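You operate a simulated robot arm through the tools that you are given. There is no shell and no other tool.

You run a simulated robot arm. Do the job below in one go: nothing can be reset, and whatever is moved stays where it is left.

JOB
Check the shield box door with the wand and cure the leak.
Fine: range dial on AIR; wand along the door shows LEAK; shut the open clamp; TIGHT must show; wand back on the desk before the box, dial off. Where these are worked on the way, their far stop is far enough and under half their travel is too little: range dial.
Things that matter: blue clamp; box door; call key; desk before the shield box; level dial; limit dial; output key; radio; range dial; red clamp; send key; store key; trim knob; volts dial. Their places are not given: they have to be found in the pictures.

It is judged by the outcome, as a careful person would: the job done as asked, and still so three seconds after it is handed in. It fails if anything else is knocked over, pushed out of place, dropped, spilled or broken.

ROBOT AND FRAMES
A 7-joint arm with a two-finger parallel gripper, fixed in place. Base frame: the origin is on the floor under the middle of its stand, x ahead of it, y to its left, z up; the work surface is at about z = 800. Units: mm, rad, N and s.
With the tool pointing down near the work surface it reaches from about 440 to 920 mm from the base axis. Its first joint turns from -2.496 to 2.496 rad. Payload 3 kg.
The TCP is the grasp point between the finger pads, 30 mm short of the fingertips. In the tool frame z runs along the fingers and y along their closing line. Largest opening 94 mm; finger width 28, thickness 10; the body of the gripper, 50 by 96 mm, starts 55 mm behind the TCP.
Orientation is that of the tool frame in the base frame, as a unit quaternion [w, x, y, z]. With the fingers straight down and closing along the base's y, the tool's x points along the base's -x, its y along +y and its z along -z.

CONTROLS
- The arm moves only by the tool apply_moves. Its argument "motion" is a list of rows, each a list of 7 numbers: the turn, a rotation vector about the tool's x, y, z in units of 90 degrees (1.0 is 90 degrees), then the shift along the tool's x, y, z in units of 200 mm (1.0 is 200 mm), then the closure, from 0 (fully open) to 1 (shut). In form: [[rx, ry, rz, tx, ty, tz, fingers], ...]. A call has 1 to 20 rows; each row is the pose to reach, as a shift and turn from the pose commanded when the call began, along the tool's axes at that moment. A call with a number of a shift or a turn outside -1 to 1 is refused whole. Rows are played at 5 a second. More than 50 mm and 0.15 rad between two rows, or a gripper value outside its range, and nothing of the call is played. Where a pose cannot be reached the arm comes as near as it can. A force on the tool above 40 N (or 10 N above the force at the start of the call, whichever is more), or a blocked arm, ends the call early, and 0.2 s more pass. The fingers move at their own pace (about 72 mm/s each) and stop on an object; they squeeze with about 27 N. The grip force told is the motor's: it shows also when the fingers shut on nothing. Time passes only in rows, and 0.2 s behind the last, so rows that repeat a pose let the fingers close. The reply holds the time, the measured pose of the TCP, the force on the tool along the base axes, the opening and the grip force, in the units named above and with some noise, with the torque about the TCP (base axes, N m) and any sound that the robot's microphone picked up.
- Cameras (640 x 400 px; columns grow to the right, rows downward): "scene" is fixed at [220.5, -497.5, 1555.9]; the picture's right is [0.89, -0.46, 0.00], its down [-0.24, -0.46, -0.85] and it looks along [0.40, 0.75, -0.52] (base axes); focal length 330 px, centre (320, 200). "wrist" rides on the gripper at [76, 14, -102] in the tool frame; the picture's right is [-0.18, 0.98, 0.00], its down [-0.75, -0.14, -0.64] and it looks along [-0.63, -0.12, 0.77] (tool axes); focal length 243 px, centre (320, 200).
- capture(camera): a new picture of that camera. It takes no simulated time.
- measure_at(camera, pixels): for up to 12 pixels [column, row] of the newest picture of that camera ("zoom" is the newest enlarged one), the place [x, y, z] in the base frame of the surface seen there, good to about 2 mm. It takes no simulated time.
- enlarge(camera, box): a new picture of the part [left, top, right, bottom] of that camera's present view, enlarged. It takes no simulated time.
- finish_job(): hands the job in; it is judged then, once.

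Open the gripper and draw the arm clear of the work before you hand the job in, unless the task says otherwise.

The tools are called after "Emit:" as name(argument=value, ...) on one line, values as JSON. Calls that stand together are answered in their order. apply_moves: Moves the arm, as the interface text tells. Its arguments: {"type":"object","properties":{"motion":{"type":"array","items":{"type":"array","items":{"type":"number"}}}},"required":["motion"]} The other tools are called the same way: capture (camera) takes a picture; measure_at (camera, pixels) gives the place of the surface under pixels of a picture; enlarge (camera, box) takes an enlarged picture of a part of a camera's view; finish_job () hands the job in.

At the start:

```text
time: 0.0
tool_pos: [537.1, 117.7, 1288.7]
ee_rot: [0.0, 0.0, 1.0, -0.001]
contact_force: [0.7, -0.8, -0.6]
torque: [-0.03, 0.01, -0.01]
finger_gap: 94.2
finger_force: 0.1
```

scene: 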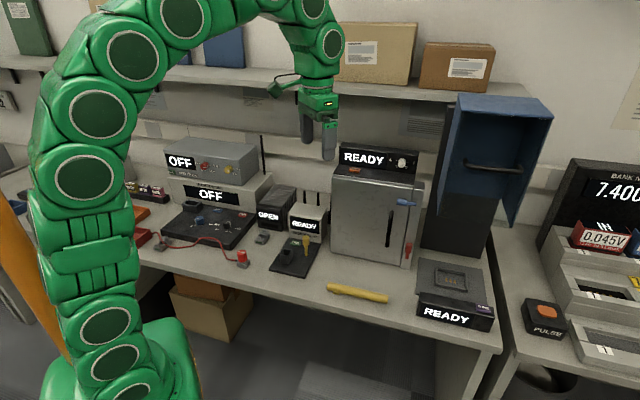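
wrist: 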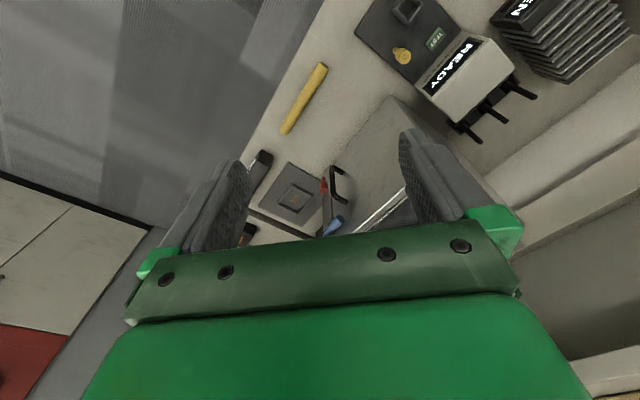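

The scene shows the shield box around (375,215) with blue clamp (405,202) and red clamp (408,250), and a yellow wand at (358,293). I enlarge several parts to identify the dials and clamps.

Emit:
enlarge(camera="scene", box=[310, 130, 510, 330])

Emit:
enlarge(camera="scene", box=[120, 130, 340, 280])

Emit:
enlarge(camera="scene", box=[500, 130, 640, 390])

```text
2.00 times, centred on (410, 230) of scene
```

zoom: 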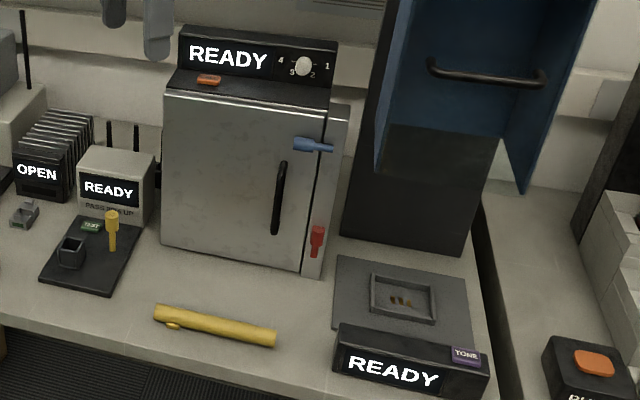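

```text
2.67 times, centred on (230, 205) of scene
```

zoom: 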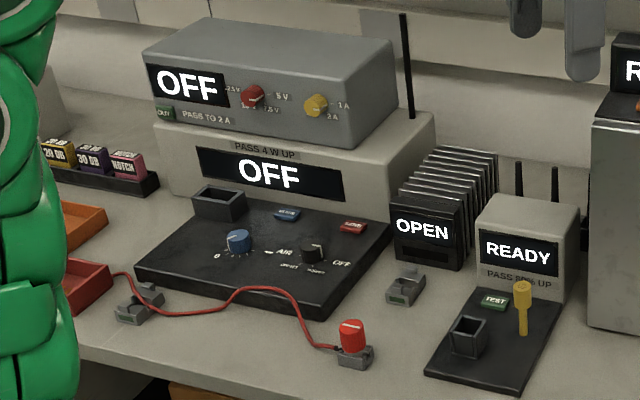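

```text
1.54 times, centred on (570, 260) of scene
```

zoom: 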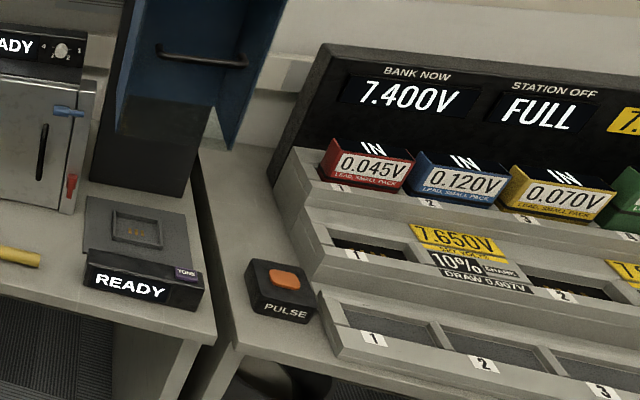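

The panel near (210,225) holds a blue knob and a black knob with AIR/OFF labels; I zoom further on it, the clamps and the wand.

Emit:
enlarge(camera="scene", box=[160, 195, 260, 255])

Emit:
enlarge(camera="scene", box=[370, 175, 440, 275])

Emit:
enlarge(camera="scene", box=[315, 270, 405, 315])

Emit:
enlarge(camera="scene", box=[330, 140, 430, 190])

```text
6.40 times, centred on (210, 225) of scene
```

zoom: 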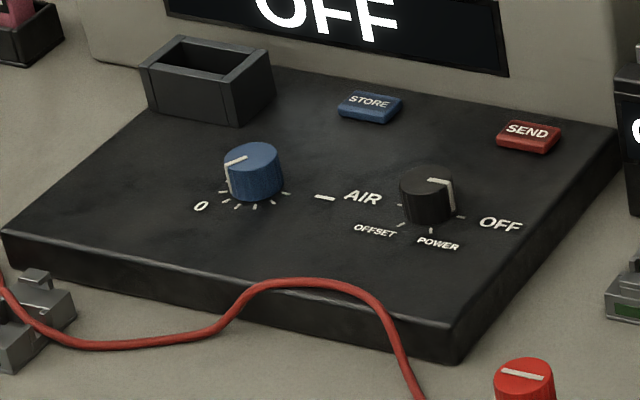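

```text
4.00 times, centred on (405, 225) of scene
```

zoom: 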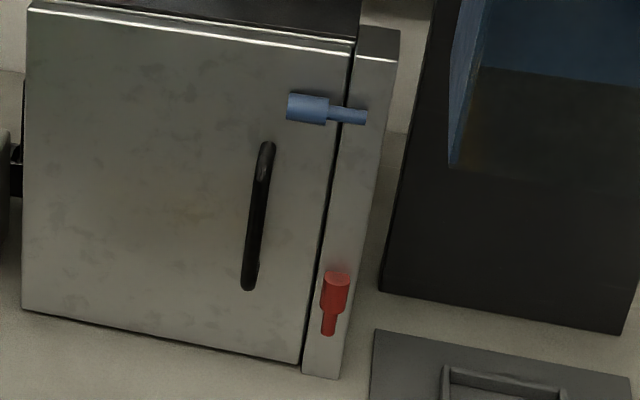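

```text
7.11 times, centred on (360, 292) of scene
```

zoom: 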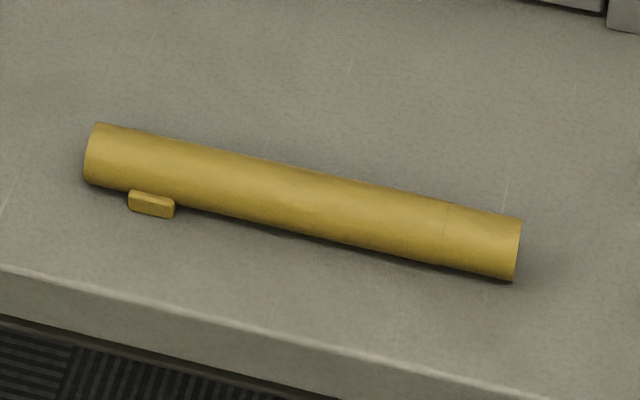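

```text
6.40 times, centred on (380, 165) of scene
```

zoom: 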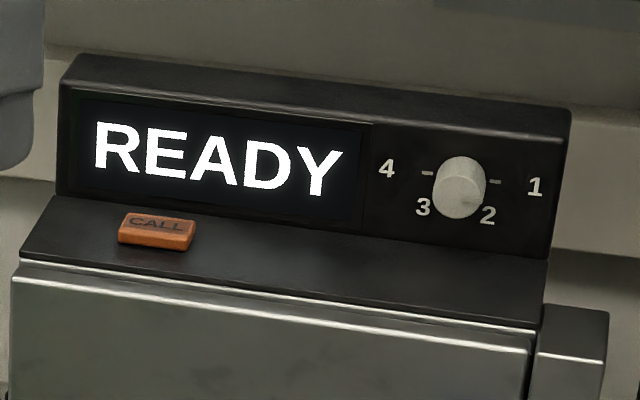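

I measure the range dial, clamps, door edges, wand and desk points in the scene picture.

Emit:
measure_at(camera="scene", pixels=[[244, 223], [243, 228], [216, 219], [331, 288], [385, 298], [358, 292], [400, 201], [408, 203], [408, 246], [406, 256], [388, 230], [358, 310]])

Emit:
enlarge(camera="scene", box=[385, 190, 425, 215])

Emit:
enlarge(camera="scene", box=[390, 235, 430, 275])

Emit:
enlarge(camera="scene", box=[215, 210, 255, 240])

```text
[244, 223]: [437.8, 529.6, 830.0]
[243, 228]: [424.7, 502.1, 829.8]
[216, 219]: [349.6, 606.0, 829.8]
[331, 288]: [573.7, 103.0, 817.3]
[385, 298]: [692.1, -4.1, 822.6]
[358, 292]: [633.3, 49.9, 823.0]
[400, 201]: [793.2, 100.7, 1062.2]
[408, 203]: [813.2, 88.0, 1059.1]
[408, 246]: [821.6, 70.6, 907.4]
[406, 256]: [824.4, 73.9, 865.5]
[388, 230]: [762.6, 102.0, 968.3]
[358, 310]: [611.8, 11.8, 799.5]
```

```text
16.00 times, centred on (405, 202) of scene
```

zoom: 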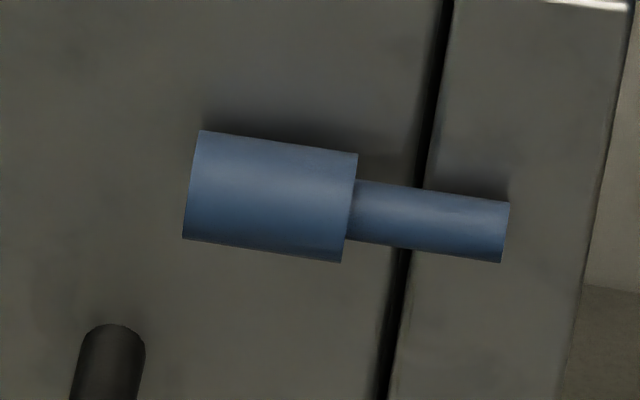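

```text
10.00 times, centred on (410, 255) of scene
```

zoom: 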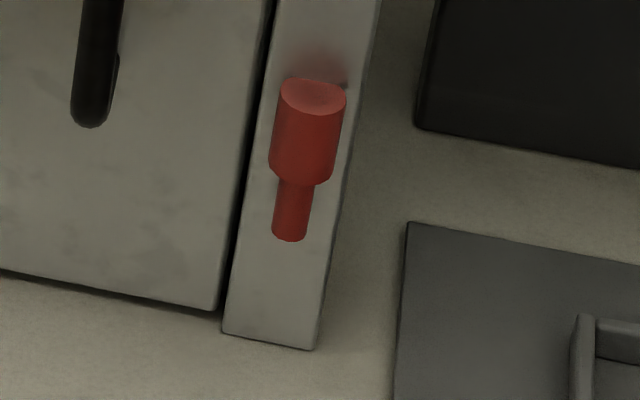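

```text
13.33 times, centred on (235, 225) of scene
```

zoom: 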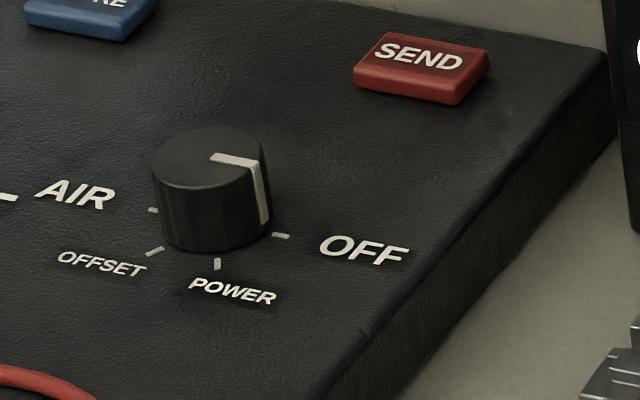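

I use the zoomed views to measure the dial geometry and then each clamp more precisely.

Emit:
measure_at(camera="zoom", pixels=[[180, 155], [235, 160], [215, 135], [210, 185], [265, 150], [152, 210], [218, 265], [283, 236], [155, 250], [230, 225], [210, 160]])

Emit:
enlarge(camera="scene", box=[390, 235, 430, 275])

```text
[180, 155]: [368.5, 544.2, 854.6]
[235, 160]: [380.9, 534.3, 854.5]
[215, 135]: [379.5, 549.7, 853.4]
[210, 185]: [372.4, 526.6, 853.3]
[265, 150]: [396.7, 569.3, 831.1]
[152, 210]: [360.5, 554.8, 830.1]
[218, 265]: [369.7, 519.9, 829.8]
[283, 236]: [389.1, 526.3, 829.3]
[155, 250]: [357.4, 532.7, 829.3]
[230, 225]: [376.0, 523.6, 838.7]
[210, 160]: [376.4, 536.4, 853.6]
```

```text
10.00 times, centred on (410, 255) of scene
```

zoom: 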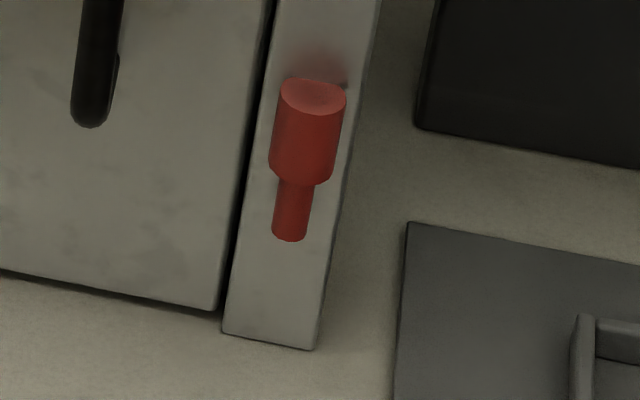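

The dial centre is about (375,540), top z 854, OFF tick toward −45° and AIR toward 135°, clockwise via POWER/OFFSET. Now I measure the red clamp's points in the current zoom.

Emit:
measure_at(camera="zoom", pixels=[[312, 98], [285, 100], [342, 100], [300, 140], [296, 175], [292, 200], [290, 235], [272, 330], [250, 200], [345, 200], [316, 60], [225, 220]])

Emit:
enlarge(camera="scene", box=[385, 190, 425, 215])

```text
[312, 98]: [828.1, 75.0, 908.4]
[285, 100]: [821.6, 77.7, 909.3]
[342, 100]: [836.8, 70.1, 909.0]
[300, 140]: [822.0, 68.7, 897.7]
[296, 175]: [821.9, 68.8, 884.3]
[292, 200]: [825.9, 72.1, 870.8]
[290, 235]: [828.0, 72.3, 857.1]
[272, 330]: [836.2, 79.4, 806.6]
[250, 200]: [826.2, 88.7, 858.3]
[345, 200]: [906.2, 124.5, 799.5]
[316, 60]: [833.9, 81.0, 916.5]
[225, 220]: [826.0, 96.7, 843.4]
```

```text
16.00 times, centred on (405, 202) of scene
```

zoom: 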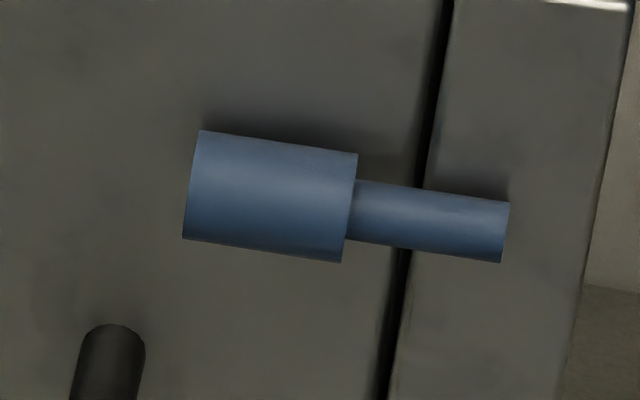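

Red clamp runs along z from about 857 (thin end) to 910 (thick end) near (828,75). Now I measure the blue clamp for comparison.

Emit:
measure_at(camera="zoom", pixels=[[200, 185], [270, 150], [270, 195], [270, 245], [340, 200], [370, 210], [430, 220], [500, 232], [540, 150], [540, 300], [330, 340], [60, 100]])

Emit:
enlarge(camera="scene", box=[320, 165, 440, 275])

```text
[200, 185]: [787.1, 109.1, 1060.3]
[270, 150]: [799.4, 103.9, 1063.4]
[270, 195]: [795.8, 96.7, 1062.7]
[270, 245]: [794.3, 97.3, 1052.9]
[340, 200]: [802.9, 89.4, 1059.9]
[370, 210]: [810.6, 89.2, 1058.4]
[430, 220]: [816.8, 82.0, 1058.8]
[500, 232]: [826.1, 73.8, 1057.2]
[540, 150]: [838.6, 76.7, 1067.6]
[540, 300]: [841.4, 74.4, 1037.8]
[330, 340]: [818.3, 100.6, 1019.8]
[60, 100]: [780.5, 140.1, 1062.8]
```

```text
3.64 times, centred on (380, 220) of scene
```

zoom: 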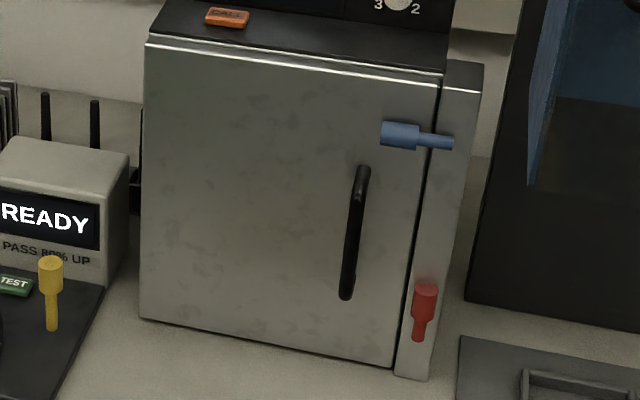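

Blue clamp spans the door/frame gap (shut); red stands upright on the frame (open). I measure the meter surroundings near the range dial and the door and frame edges.

Emit:
capture(camera="scene")

Emit:
measure_at(camera="scene", pixels=[[177, 180], [258, 203], [215, 205], [248, 196], [217, 144], [255, 150], [242, 215], [218, 211], [241, 253], [276, 215], [200, 222], [232, 247]])

Emit:
measure_at(camera="zoom", pixels=[[150, 45], [142, 315], [300, 62], [300, 340], [435, 90], [385, 360], [440, 90], [478, 80], [425, 375], [365, 170], [345, 295], [450, 200]])

```text
taken
```

scene: 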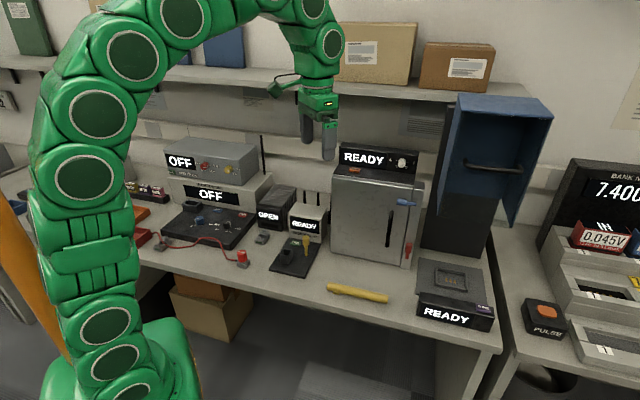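

```text
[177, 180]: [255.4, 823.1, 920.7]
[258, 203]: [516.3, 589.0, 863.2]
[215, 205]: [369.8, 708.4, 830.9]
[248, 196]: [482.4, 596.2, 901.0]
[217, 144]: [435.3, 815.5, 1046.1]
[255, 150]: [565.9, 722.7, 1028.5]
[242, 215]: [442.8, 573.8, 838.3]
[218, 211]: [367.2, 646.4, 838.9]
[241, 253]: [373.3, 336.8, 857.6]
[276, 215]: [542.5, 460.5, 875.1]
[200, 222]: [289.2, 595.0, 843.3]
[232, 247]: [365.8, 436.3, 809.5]
```

```text
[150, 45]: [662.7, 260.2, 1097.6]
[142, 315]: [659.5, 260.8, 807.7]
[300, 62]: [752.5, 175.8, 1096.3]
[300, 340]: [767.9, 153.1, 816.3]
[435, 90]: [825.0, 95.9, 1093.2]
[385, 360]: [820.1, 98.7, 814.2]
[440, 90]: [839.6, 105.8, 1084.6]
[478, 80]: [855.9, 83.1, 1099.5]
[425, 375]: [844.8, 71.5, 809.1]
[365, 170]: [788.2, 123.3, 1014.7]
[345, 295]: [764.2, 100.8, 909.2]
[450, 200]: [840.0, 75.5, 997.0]
```

Meter front is about 115 mm behind the dial, so the hand fits. I start by moving the hand toward above the range dial (375,540), yawing 90° counter-clockwise on the way.

Emit:
apply_moves(motion=[[0, 0, -0.0909, 0.0623, 0.0909, 0.0455, 0.2], [0, 0, -0.1818, 0.1245, 0.1818, 0.0909, 0.4], [0, 0, -0.2727, 0.1868, 0.2727, 0.1364, 0.4], [0, 0, -0.3636, 0.2491, 0.3636, 0.1818, 0.4], [0, 0, -0.4545, 0.3114, 0.4545, 0.2273, 0.4], [0, 0, -0.5455, 0.3736, 0.5455, 0.2727, 0.4], [0, 0, -0.6364, 0.4359, 0.6364, 0.3182, 0.4], [0, 0, -0.7273, 0.4982, 0.7273, 0.3636, 0.4], [0, 0, -0.8182, 0.5605, 0.8182, 0.4091, 0.4], [0, 0, -0.9091, 0.6227, 0.9091, 0.4545, 0.4], [0, 0, -1, 0.685, 1, 0.5, 0.4], [0, 0, -1, 0.685, 1, 0.5, 0.4]])

```text
time: 2.6
tool_pos: [398.5, 316.8, 1189.0]
ee_rot: [0.0, 0.708, -0.707, 0.0]
contact_force: [-0.2, -0.3, 0.0]
torque: [-0.02, -0.01, 0.0]
finger_gap: 56.4
finger_force: 0.1
```

The hand is at (398,317,1189), tool x along −y. I carry on toward the dial with another 45° of yaw.

Emit:
apply_moves(motion=[[0, 0, -0.0833, -0.1667, 0.0196, 0.0833, 0.4], [0, 0, -0.1667, -0.3333, 0.0392, 0.1667, 0.4], [0, 0, -0.25, -0.5, 0.0588, 0.25, 0.4], [0, 0, -0.3333, -0.6667, 0.0783, 0.3333, 0.4], [0, 0, -0.4167, -0.8333, 0.0979, 0.4167, 0.4], [0, 0, -0.5, -1, 0.1175, 0.5, 0.4], [0, 0, -0.5, -1, 0.1175, 0.5, 0.4]])

Emit:
capture(camera="wrist")

Emit:
capture(camera="scene")

```text
time: 4.2
tool_pos: [374.2, 518.2, 1086.9]
ee_rot: [0.0, 0.924, -0.382, 0.0]
contact_force: [0.4, 0.0, 0.3]
torque: [0.03, 0.01, 0.03]
finger_gap: 56.3
finger_force: 0.1
```

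```text
taken
```

wrist: 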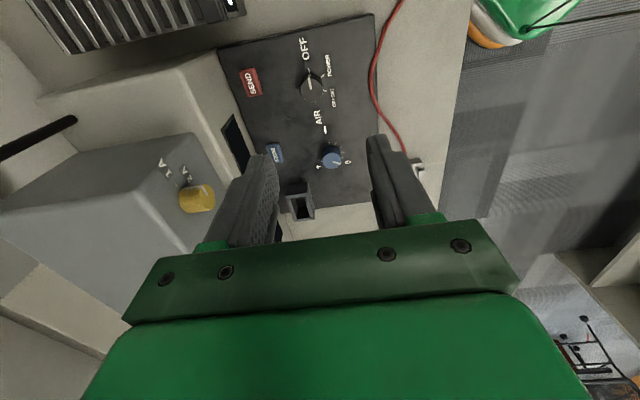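

```text
taken
```

scene: 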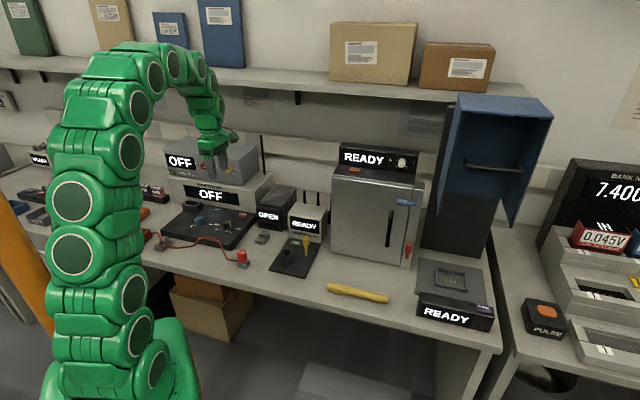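

The wrist view shows the range dial at (313,88) with pointer toward OFF. I enlarge and measure it from here.

Emit:
enlarge(camera="wrist", box=[273, 35, 353, 135])

Emit:
measure_at(camera="wrist", pixels=[[313, 78], [313, 88], [304, 82], [320, 80], [311, 72], [318, 93]])

```text
4.00 times, centred on (313, 85) of wrist
```

zoom: 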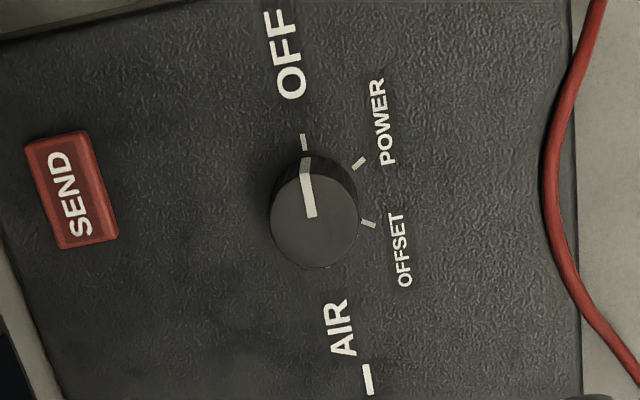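

```text
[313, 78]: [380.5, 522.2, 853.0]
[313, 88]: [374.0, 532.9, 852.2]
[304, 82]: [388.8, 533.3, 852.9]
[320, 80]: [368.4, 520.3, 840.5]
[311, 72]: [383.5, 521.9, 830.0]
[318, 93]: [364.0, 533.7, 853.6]
```

Emit:
measure_at(camera="zoom", pixels=[[313, 215], [275, 215], [353, 215], [313, 262], [305, 175], [316, 235], [304, 142], [358, 163], [368, 223], [290, 75], [340, 330], [367, 380]])

```text
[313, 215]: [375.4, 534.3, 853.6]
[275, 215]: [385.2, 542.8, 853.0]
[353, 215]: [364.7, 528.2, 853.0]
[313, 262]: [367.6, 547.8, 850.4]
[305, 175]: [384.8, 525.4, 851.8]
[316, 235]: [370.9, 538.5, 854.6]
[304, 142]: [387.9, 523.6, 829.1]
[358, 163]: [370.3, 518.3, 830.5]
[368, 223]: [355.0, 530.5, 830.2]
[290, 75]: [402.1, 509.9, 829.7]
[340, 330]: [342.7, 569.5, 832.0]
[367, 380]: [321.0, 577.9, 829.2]
```

Dial centre is about (375,537). I align over it and go down partway to z≈950, keeping the fingers open about 56 mm.

Emit:
apply_moves(motion=[[0, 0, 0, -0.035, -0.035, 0.175, 0.4], [0, 0, 0, -0.069, -0.069, 0.35, 0.4], [0, 0, 0, -0.069, -0.069, 0.525, 0.4], [0, 0, 0, -0.069, -0.069, 0.7, 0.4], [0, 0, 0, -0.069, -0.069, 0.7, 0.4]])

Emit:
capture(camera="wrist")

```text
time: 5.4
tool_pos: [377.1, 537.9, 947.2]
ee_rot: [-0.001, 0.924, -0.383, 0.0]
contact_force: [0.3, -0.4, 0.2]
torque: [0.03, 0.01, 0.01]
finger_gap: 56.4
finger_force: 0.1
```

```text
taken
```

wrist: 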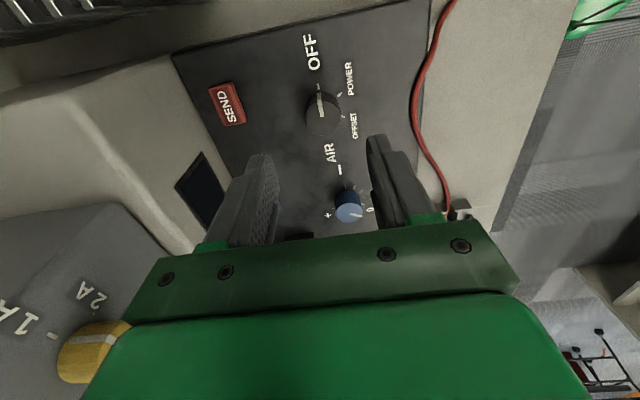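

I enlarge the dial from this closer pose and re-measure to refine its centre.

Emit:
enlarge(camera="wrist", box=[282, 70, 362, 150])

```text
5.00 times, centred on (322, 110) of wrist
```

zoom: 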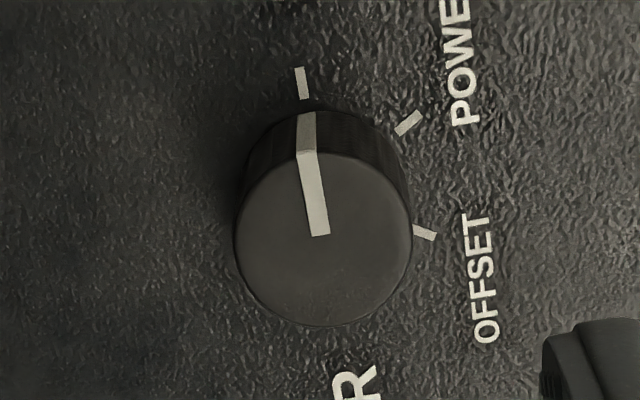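

Emit:
measure_at(camera="zoom", pixels=[[323, 245], [240, 239], [406, 239], [323, 160], [323, 320], [302, 82], [408, 123], [425, 233], [316, 215]])

```text
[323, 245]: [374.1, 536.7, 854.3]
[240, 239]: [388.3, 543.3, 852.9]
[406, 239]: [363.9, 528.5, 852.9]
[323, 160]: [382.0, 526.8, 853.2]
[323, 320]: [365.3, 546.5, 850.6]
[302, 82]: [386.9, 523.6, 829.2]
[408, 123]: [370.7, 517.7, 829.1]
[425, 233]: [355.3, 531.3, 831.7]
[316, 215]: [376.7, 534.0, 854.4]
```

Refined centre (375.5,536.2). I descend to z≈867 (fingertips about 7 mm above the panel) and close on the dial.

Emit:
apply_moves(motion=[[0, 0, 0, 0, 0.012, 0.15, 0.4], [0, 0, 0, 0, 0.012, 0.28, 0.4], [0, 0, 0, 0, 0.012, 0.36, 0.4], [0, 0, 0, 0, 0.012, 0.4, 0.4], [0, 0, 0, 0, 0.012, 0.4, 0.4], [0, 0, 0, 0, 0.012, 0.4, 0.6], [0, 0, 0, 0, 0.012, 0.4, 0.8], [0, 0, 0, 0, 0.012, 0.4, 0.8], [0, 0, 0, 0, 0.012, 0.4, 0.8]])

Emit:
capture(camera="wrist")

```text
time: 7.4
tool_pos: [375.4, 537.1, 867.7]
ee_rot: [-0.002, 0.924, -0.383, 0.001]
contact_force: [24.5, 26.1, -9.6]
torque: [0.46, -0.34, -0.05]
finger_gap: 29.6
finger_force: 45.2
```

```text
taken
```

wrist: 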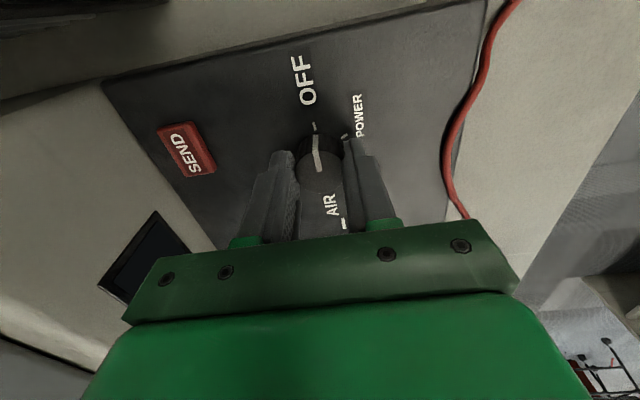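

The fingers hold the dial (gap 29.6) but the hand feels a ~36 N sideways force toward (+x,+y), so I shift the hand about 2 mm along tool −y to centre it.

Emit:
apply_moves(motion=[[0, 0, 0, 0, -0.005, 0, 0.8], [0, 0, 0, 0, -0.01, 0, 0.8], [0, 0, 0, 0, -0.01, 0, 0.8]])

```text
time: 8.2
tool_pos: [375.2, 536.6, 867.6]
ee_rot: [0.001, 0.924, -0.382, 0.0]
contact_force: [-0.9, 1.2, 18.9]
torque: [0.32, -0.03, 0.02]
finger_gap: 29.6
finger_force: 44.5
```

Sideways force is gone. I now turn the dial clockwise (seen from above) by 45° as a first step.

Emit:
apply_moves(motion=[[0, 0, 0.06, 0, 0, 0, 0.8], [0, 0, 0.14, 0, 0, 0, 0.8], [0, 0, 0.23, 0, 0, 0, 0.8], [0, 0, 0.32, 0, 0, 0, 0.8], [0, 0, 0.41, 0, 0, 0, 0.8], [0, 0, 0.5, 0, 0, 0, 0.8], [0, 0, 0.5, 0, 0, 0, 0.8]])

Emit:
capture(camera="wrist")

Emit:
capture(camera="scene")

```text
time: 9.9
tool_pos: [375.1, 535.8, 868.3]
ee_rot: [-0.002, -0.706, 0.708, -0.001]
contact_force: [-5.9, -5.6, 6.2]
torque: [0.55, -0.39, 0.0]
finger_gap: 29.8
finger_force: 44.5
stopped in row 7: the force on the tool passed its limit at 41 N (the readings are from after the stop); the commanded pose is now the measured one
```

```text
taken
```

wrist: 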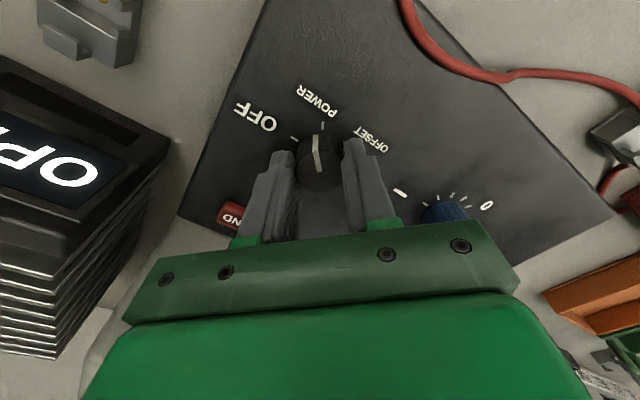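

```text
taken
```

scene: 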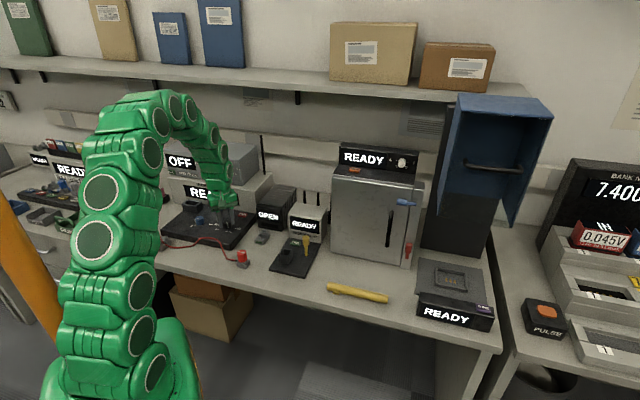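

The dial follows (pointer now near POWER, meter shows READY). The stop came from a small centre offset; I continue turning 90° clockwise with a compensating shift.

Emit:
apply_moves(motion=[[0, 0, 0.06, -0.0003, 0.0004, 0, 0.8], [0, 0, 0.14, -0.0006, 0.001, 0, 0.8], [0, 0, 0.23, -0.001, 0.0017, 0, 0.8], [0, 0, 0.32, -0.0014, 0.0024, 0, 0.8], [0, 0, 0.41, -0.0018, 0.003, 0, 0.8], [0, 0, 0.5, -0.0022, 0.0037, 0, 0.8], [0, 0, 0.59, -0.0026, 0.0044, 0, 0.8], [0, 0, 0.68, -0.003, 0.005, 0, 0.8]])

Emit:
capture(camera="wrist")

Emit:
capture(camera="scene")

```text
time: 11.7
tool_pos: [374.4, 536.8, 867.7]
ee_rot: [-0.002, -0.247, 0.969, -0.001]
contact_force: [-16.9, -10.8, 5.4]
torque: [-0.13, 0.57, -0.03]
finger_gap: 29.5
finger_force: 45.1
```

```text
taken
```

wrist: 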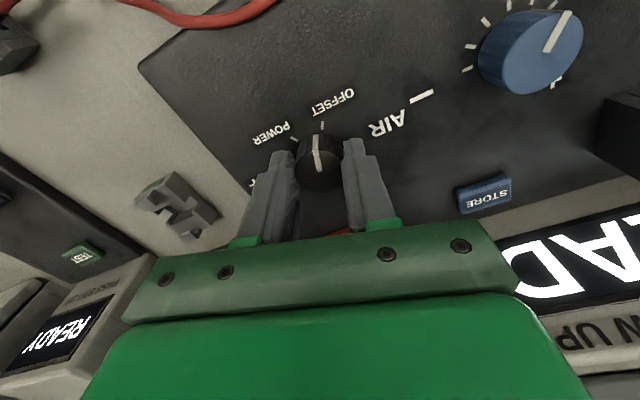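

```text
taken
```

scene: 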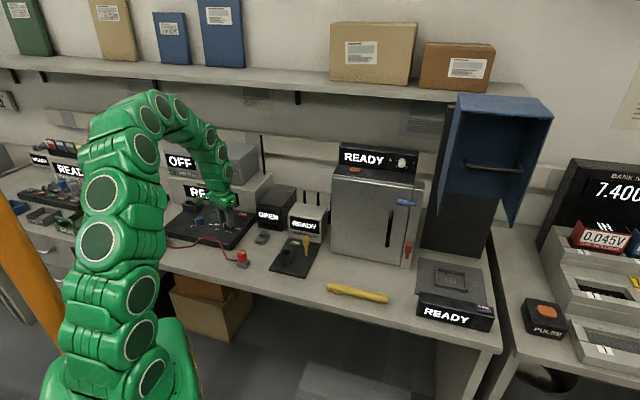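

Pointer is now near OFFSET (about 106° turned). I relieve the small side load and continue clockwise toward AIR.

Emit:
apply_moves(motion=[[0, 0, 0.04, 0.005, 0, 0, 0.8], [0, 0, 0.12, 0.005, 0, 0, 0.8], [0, 0, 0.21, 0.005, 0, 0, 0.8], [0, 0, 0.3, 0.005, 0, 0, 0.8], [0, 0, 0.39, 0.005, 0, 0, 0.8], [0, 0, 0.48, 0.005, 0, 0, 0.8], [0, 0, 0.57, 0.005, 0, 0, 0.8]])

Emit:
capture(camera="wrist")

Emit:
capture(camera="scene")

```text
time: 13.3
tool_pos: [373.3, 537.7, 868.0]
ee_rot: [-0.001, 0.197, 0.98, 0.0]
contact_force: [11.3, 22.6, -2.7]
torque: [0.73, -1.05, 0.02]
finger_gap: 29.4
finger_force: 44.9
```

```text
taken
```

wrist: 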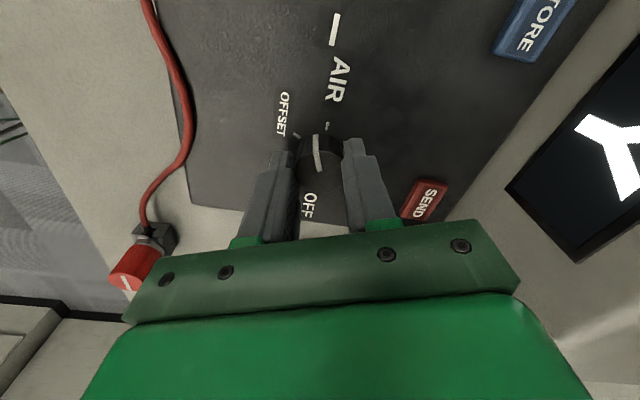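

```text
taken
```

scene: 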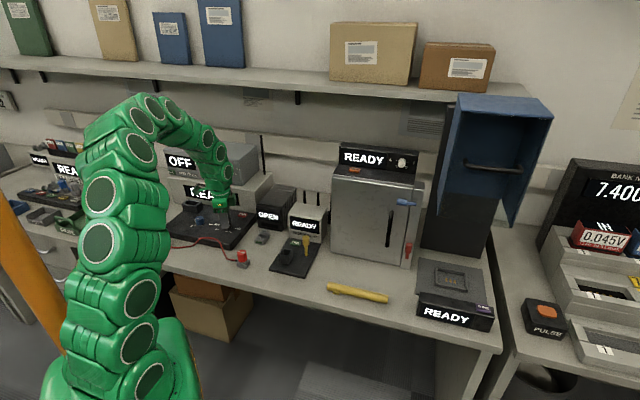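

The dial has turned ~158°; about 22° remains to AIR. I relieve the side load along tool +y and turn the rest up to the stop.

Emit:
apply_moves(motion=[[0, 0, 0.03, 0, 0.0065, 0, 0.8], [0, 0, 0.1, 0, 0.0065, 0, 0.8], [0, 0, 0.17, 0, 0.0065, 0, 0.8], [0, 0, 0.22, 0, 0.0065, 0, 0.8], [0, 0, 0.26, 0, 0.0065, 0, 0.8]])

Emit:
enlarge(camera="wrist", box=[270, 80, 370, 200])

```text
time: 14.5
tool_pos: [374.5, 538.8, 868.5]
ee_rot: [0.0, 0.391, 0.92, -0.001]
contact_force: [24.0, 29.7, 1.1]
torque: [1.11, -0.82, 0.42]
finger_gap: 29.8
finger_force: 45.5
```

```text
3.33 times, centred on (320, 140) of wrist
```

zoom: 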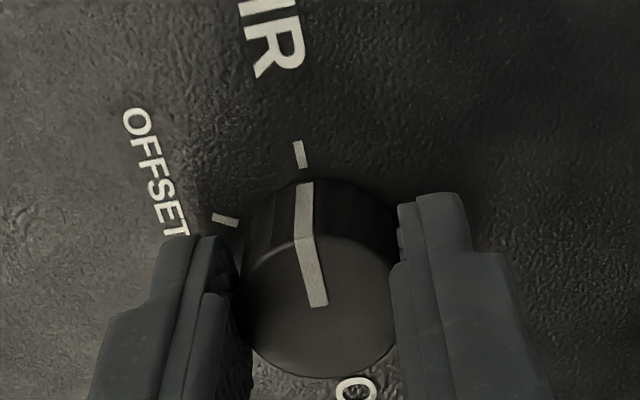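

The pointer now lines up with the AIR tick and a 0.42 N·m torque shows the stop. I release and rise.

Emit:
apply_moves(motion=[[0, 0, 0, 0, 0, 0, 0.6], [0, 0, 0, 0, 0, 0, 0.4], [0, 0, 0, 0, 0, 0, 0.4], [0, 0, 0, 0, 0, -0.15, 0.4], [0, 0, 0, 0, 0, -0.4, 0.4], [0, 0, 0, 0, 0, -0.65, 0.4], [0, 0, 0, 0, 0, -0.9, 0.4], [0, 0, 0, 0, 0, -0.9, 0.4]])

Emit:
capture(camera="wrist")

Emit:
capture(camera="scene")

```text
time: 16.3
tool_pos: [371.8, 537.1, 1049.1]
ee_rot: [0.0, 0.391, 0.921, -0.002]
contact_force: [-0.1, -0.2, 0.0]
torque: [0.05, 0.0, 0.01]
finger_gap: 56.0
finger_force: 0.0
```

```text
taken
```

wrist: 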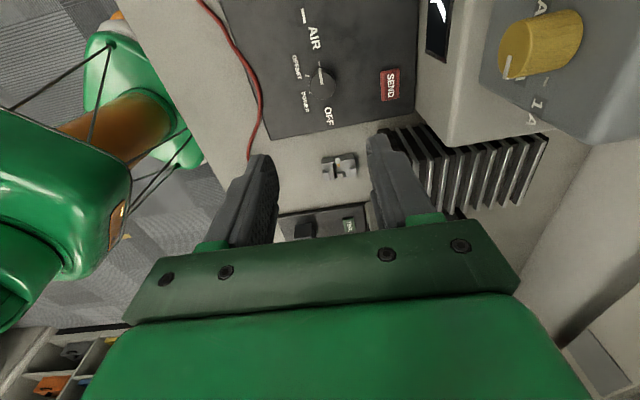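

```text
taken
```

scene: 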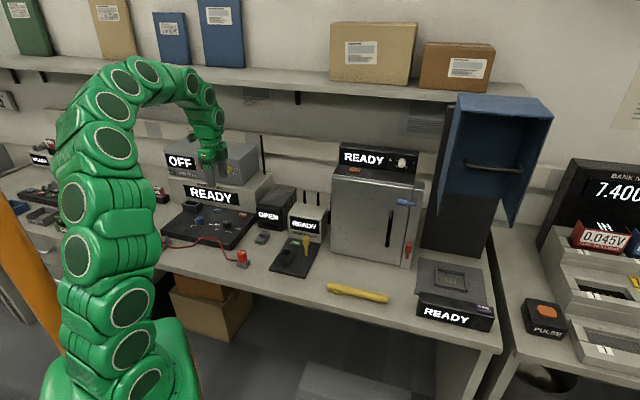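

The dial points at AIR and the meter shows READY. I now travel toward the wand, keeping the fingers' closing line across it (it already is).

Emit:
apply_moves(motion=[[0, 0, 0, -0.2, -0.06, 0, 0.2], [0, 0, 0, -0.4, -0.12, 0, 0.2], [0, 0, 0, -0.6, -0.18, 0, 0.2], [0, 0, 0, -0.8, -0.24, 0, 0.2], [0, 0, 0, -1.0, -0.3, 0, 0.2]])

Emit:
apply_moves(motion=[[0, 0, 0, -0.2, -0.06, 0, 0.2], [0, 0, 0, -0.4, -0.12, 0, 0.2], [0, 0, 0, -0.6, -0.18, 0, 0.2], [0, 0, 0, -0.8, -0.24, 0, 0.2], [0, 0, 0, -1.0, -0.3, 0, 0.2]])

Emit:
capture(camera="wrist")

```text
time: 17.5
tool_pos: [469.3, 351.4, 1048.9]
ee_rot: [0.0, 0.391, 0.92, -0.001]
contact_force: [0.3, -0.1, 1.0]
torque: [0.05, 0.0, -0.02]
finger_gap: 75.1
finger_force: 0.1
```

```text
time: 18.7
tool_pos: [565.3, 165.9, 1049.6]
ee_rot: [0.0, 0.391, 0.92, -0.002]
contact_force: [0.4, -0.9, -0.1]
torque: [-0.01, 0.0, 0.02]
finger_gap: 75.2
finger_force: 0.1
```

```text
taken
```

wrist: 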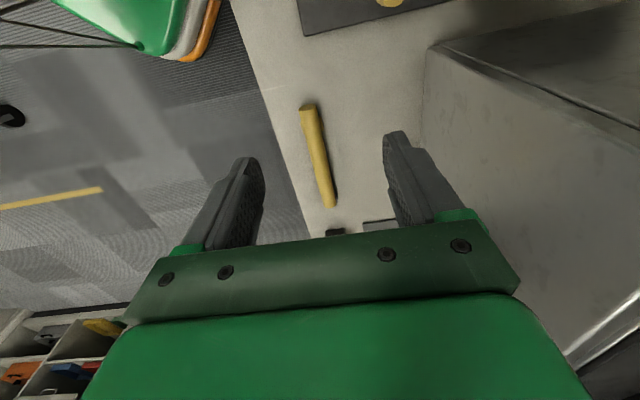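

The wand is in view around (318,155). I move above its near-left part and lower to z≈930 for a closer measurement.

Emit:
apply_moves(motion=[[0, 0, 0, -0.17, -0.055, 0.1, 0.2], [0, 0, 0, -0.34, -0.11, 0.2, 0.2], [0, 0, 0, -0.52, -0.17, 0.3, 0.2], [0, 0, 0, -0.52, -0.17, 0.45, 0.2], [0, 0, 0, -0.52, -0.17, 0.6, 0.2], [0, 0, 0, -0.52, -0.17, 0.6, 0.2]])

Emit:
capture(camera="wrist")

Emit:
capture(camera="scene")

```text
time: 20.1
tool_pos: [615.0, 67.2, 928.0]
ee_rot: [0.001, 0.391, 0.921, -0.002]
contact_force: [-0.2, 0.1, -0.8]
torque: [-0.02, 0.04, 0.02]
finger_gap: 75.2
finger_force: 0.0
```

```text
taken
```

wrist: 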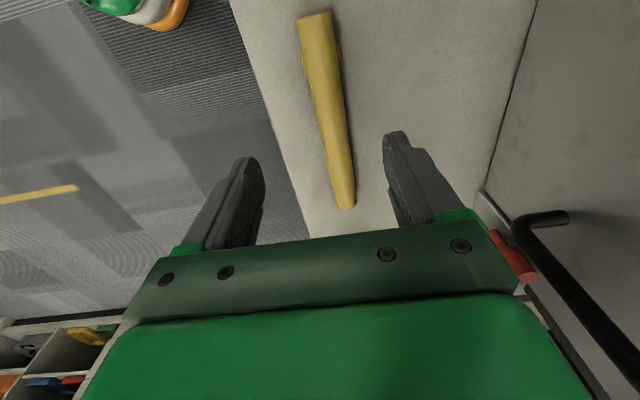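

```text
taken
```

scene: 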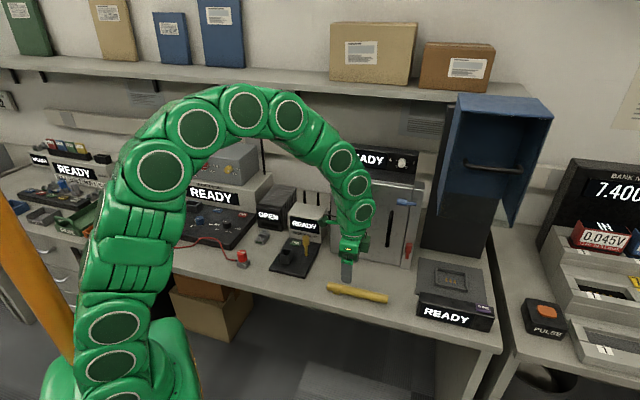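

I enlarge the wand in the wrist view and measure along it.

Emit:
enlarge(camera="wrist", box=[270, 0, 390, 110])

Emit:
measure_at(camera="wrist", pixels=[[315, 14], [317, 40], [322, 75], [327, 100], [332, 130], [337, 160], [343, 190], [346, 204], [303, 65], [340, 50], [360, 150], [300, 150]])

```text
3.64 times, centred on (330, 55) of wrist
```

zoom: 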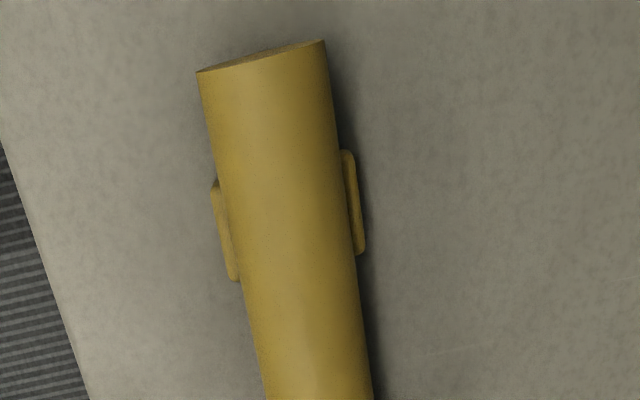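

```text
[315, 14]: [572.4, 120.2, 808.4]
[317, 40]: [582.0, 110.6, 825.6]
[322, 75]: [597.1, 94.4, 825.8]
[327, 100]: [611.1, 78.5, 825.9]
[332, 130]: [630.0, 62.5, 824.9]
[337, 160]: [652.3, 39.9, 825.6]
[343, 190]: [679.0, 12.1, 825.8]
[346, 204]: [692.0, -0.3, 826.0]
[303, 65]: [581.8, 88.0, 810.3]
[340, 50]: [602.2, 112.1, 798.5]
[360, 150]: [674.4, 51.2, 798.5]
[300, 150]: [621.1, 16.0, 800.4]
```

The wand axis lies on x+y≈691.6 with z centre ≈813, feet near its left end. I descend at (625,66.5) to z≈834 and close gently on it.

Emit:
apply_moves(motion=[[0, 0, -0.0117, -0.0375, 0.034, 0.1, 0.2], [0, 0, -0.0117, -0.0375, 0.034, 0.22, 0.2], [0, 0, -0.0117, -0.0375, 0.034, 0.34, 0.2], [0, 0, -0.0117, -0.0375, 0.034, 0.42, 0.2], [0, 0, -0.0117, -0.0375, 0.034, 0.47, 0.2], [0, 0, -0.0117, -0.0375, 0.034, 0.47, 0.2]])

Emit:
capture(camera="wrist")

```text
time: 21.5
tool_pos: [623.4, 66.8, 834.9]
ee_rot: [-0.001, 0.382, 0.924, -0.002]
contact_force: [-0.1, 0.7, -0.8]
torque: [-0.01, 0.0, 0.0]
finger_gap: 75.3
finger_force: 0.1
```

```text
taken
```

wrist: 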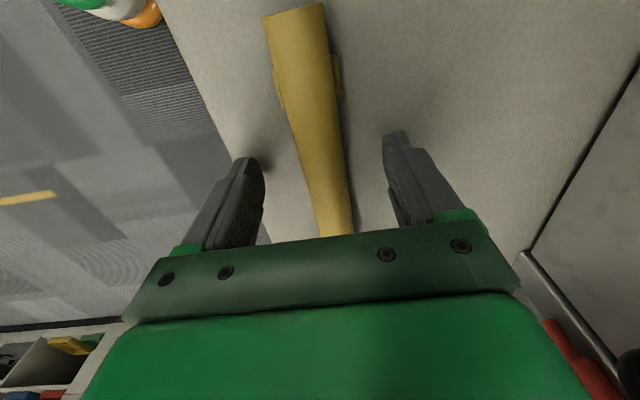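

The wand is between the fingers. I close on it.

Emit:
apply_moves(motion=[[0, 0, 0, 0, 0, 0, 0.4], [0, 0, 0, 0, 0, 0, 0.6], [0, 0, 0, 0, 0, 0, 0.72], [0, 0, 0, 0, 0, 0, 0.8], [0, 0, 0, 0, 0, 0, 0.8], [0, 0, 0, 0, 0, 0, 0.8]])

Emit:
capture(camera="scene")

```text
time: 22.9
tool_pos: [623.9, 66.5, 834.9]
ee_rot: [0.0, 0.382, 0.924, -0.002]
contact_force: [-0.6, 0.3, -0.6]
torque: [0.03, 0.01, -0.02]
finger_gap: 24.9
finger_force: 26.7
```

```text
taken
```

scene: 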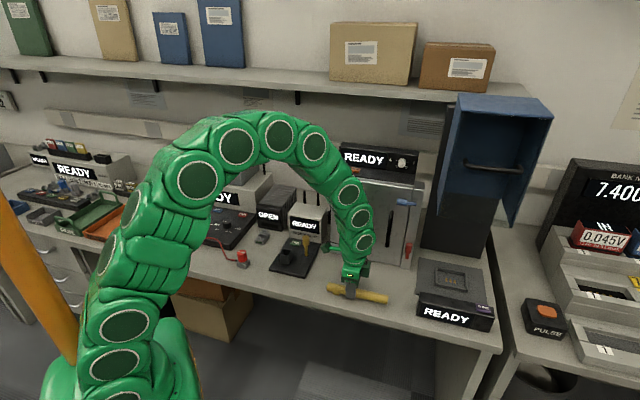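

Gripped with gap 24.9 mm at 26.7 N. I lift the wand about 100 mm.

Emit:
apply_moves(motion=[[0, 0, 0, 0, 0, -0.05, 0.8], [0, 0, 0, 0, 0, -0.15, 0.8], [0, 0, 0, 0, 0, -0.3, 0.8], [0, 0, 0, 0, 0, -0.45, 0.8], [0, 0, 0, 0, 0, -0.5, 0.8]])

Emit:
capture(camera="wrist")

Emit:
capture(camera="scene")

```text
time: 24.1
tool_pos: [623.9, 67.9, 934.1]
ee_rot: [0.0, 0.382, 0.924, -0.002]
contact_force: [-0.6, 0.0, -0.4]
torque: [0.01, 0.02, -0.03]
finger_gap: 25.0
finger_force: 27.2
```

```text
taken
```

wrist: 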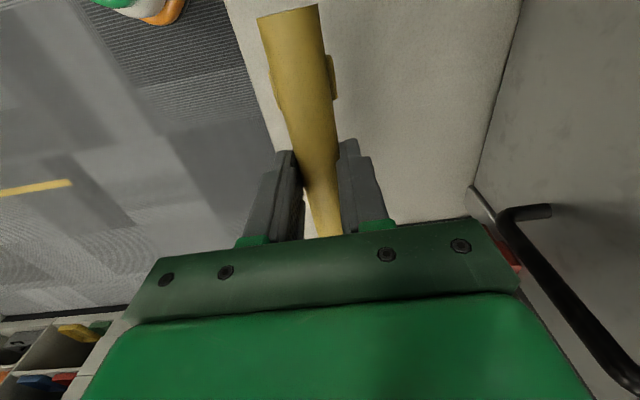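

```text
taken
```

scene: 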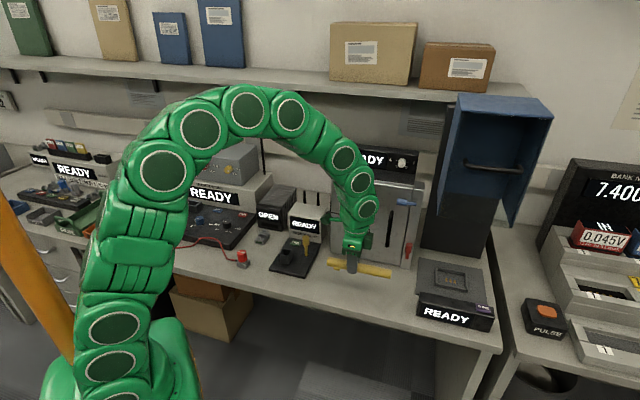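

The wand hangs level at z≈913. Before turning it to the door I check the chamber and hood position on the right.

Emit:
measure_at(camera="scene", pixels=[[452, 145], [512, 225], [505, 215], [443, 185], [430, 205], [425, 245], [440, 290], [420, 262], [545, 130], [485, 300], [420, 310], [462, 165]])

Emit:
enlarge(camera="scene", box=[390, 90, 560, 330])

```text
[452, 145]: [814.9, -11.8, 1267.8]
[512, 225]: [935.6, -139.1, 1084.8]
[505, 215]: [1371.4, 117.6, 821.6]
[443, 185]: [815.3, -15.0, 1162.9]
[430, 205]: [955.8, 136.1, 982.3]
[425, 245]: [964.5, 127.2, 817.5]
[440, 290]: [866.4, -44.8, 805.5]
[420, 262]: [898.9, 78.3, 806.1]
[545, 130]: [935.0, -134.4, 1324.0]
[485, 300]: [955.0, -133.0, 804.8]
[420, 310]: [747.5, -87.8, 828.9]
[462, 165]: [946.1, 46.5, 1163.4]
```

```text
1.67 times, centred on (475, 210) of scene
```

zoom: 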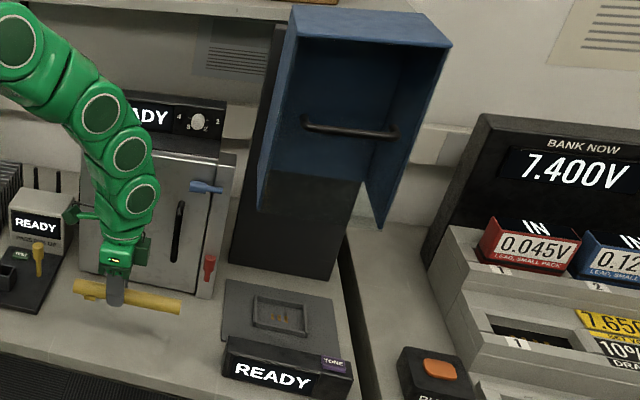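

The hood's nearest corner is at about (815,−12) above z≈1085, so I keep the hand left of the seam and angle the wand: turn 70° counter-clockwise while moving so the tip stops about 35 mm before the seam at z≈913.

Emit:
apply_moves(motion=[[0, 0, -0.0864, -0.0487, 0.0203, 0, 0.8], [0, 0, -0.1729, -0.0974, 0.0407, 0, 0.8], [0, 0, -0.2593, -0.1462, 0.061, 0, 0.8], [0, 0, -0.3458, -0.1949, 0.0813, 0, 0.8], [0, 0, -0.4322, -0.2436, 0.1017, 0, 0.8], [0, 0, -0.5187, -0.2923, 0.122, 0, 0.8], [0, 0, -0.6051, -0.3411, 0.1423, 0, 0.8], [0, 0, -0.6916, -0.3898, 0.1627, 0, 0.8], [0, 0, -0.778, -0.4385, 0.183, 0, 0.8], [0, 0, -0.778, -0.4385, 0.183, 0, 0.8]])

Emit:
capture(camera="scene")

Emit:
capture(camera="wrist")

```text
time: 26.3
tool_pos: [710.9, 32.0, 934.5]
ee_rot: [-0.002, -0.219, 0.976, -0.002]
contact_force: [0.7, -0.8, -0.5]
torque: [0.01, -0.04, 0.04]
finger_gap: 24.9
finger_force: 26.9
```

```text
taken
```

scene: 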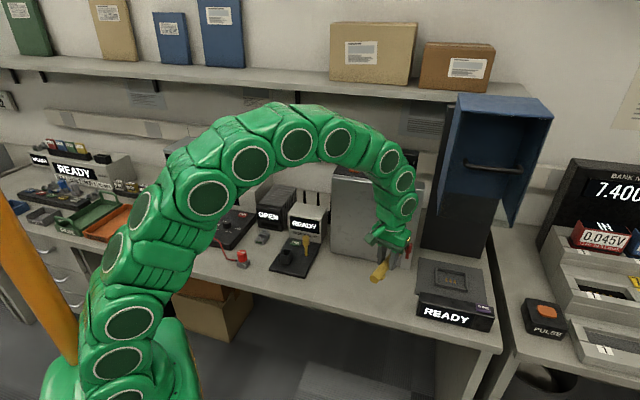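

```text
taken
```

wrist: 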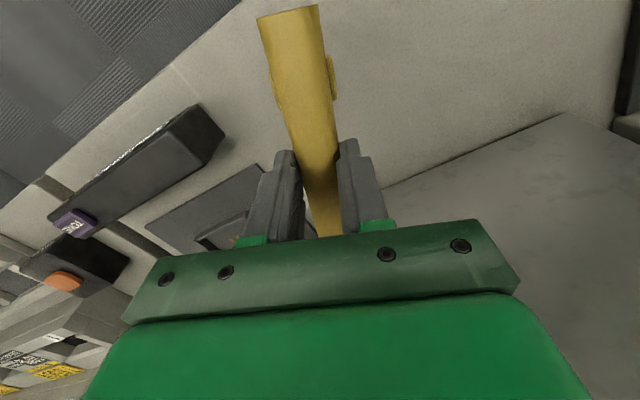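

The arm hides the meter display from the scene camera here, but the wand is placed. I close in so the tip is ~16 mm off the door just left of the seam.

Emit:
apply_moves(motion=[[0, 0, 0, -0.02, 0.022, 0, 0.8], [0, 0, 0, -0.041, 0.043, 0, 0.8], [0, 0, 0, -0.062, 0.065, 0, 0.8], [0, 0, 0, -0.062, 0.065, 0, 0.8], [0, 0, 0, -0.062, 0.065, 0, 0.8]])

Emit:
capture(camera="scene")

Emit:
enlarge(camera="scene", box=[350, 190, 450, 300])

```text
time: 27.5
tool_pos: [717.6, 48.2, 933.2]
ee_rot: [-0.002, -0.218, 0.976, -0.001]
contact_force: [-16.1, -14.4, -2.8]
torque: [-0.47, 0.65, -0.8]
finger_gap: 25.3
finger_force: 27.1
```

```text
taken
```

scene: 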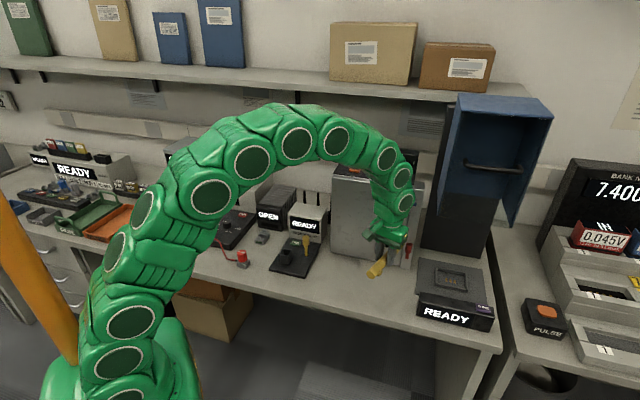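

```text
3.64 times, centred on (400, 245) of scene
```

zoom: 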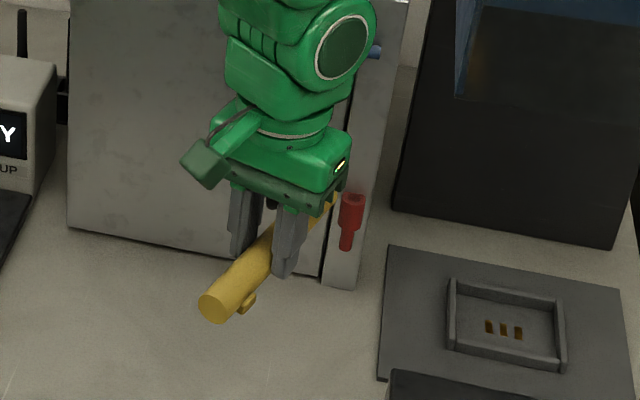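

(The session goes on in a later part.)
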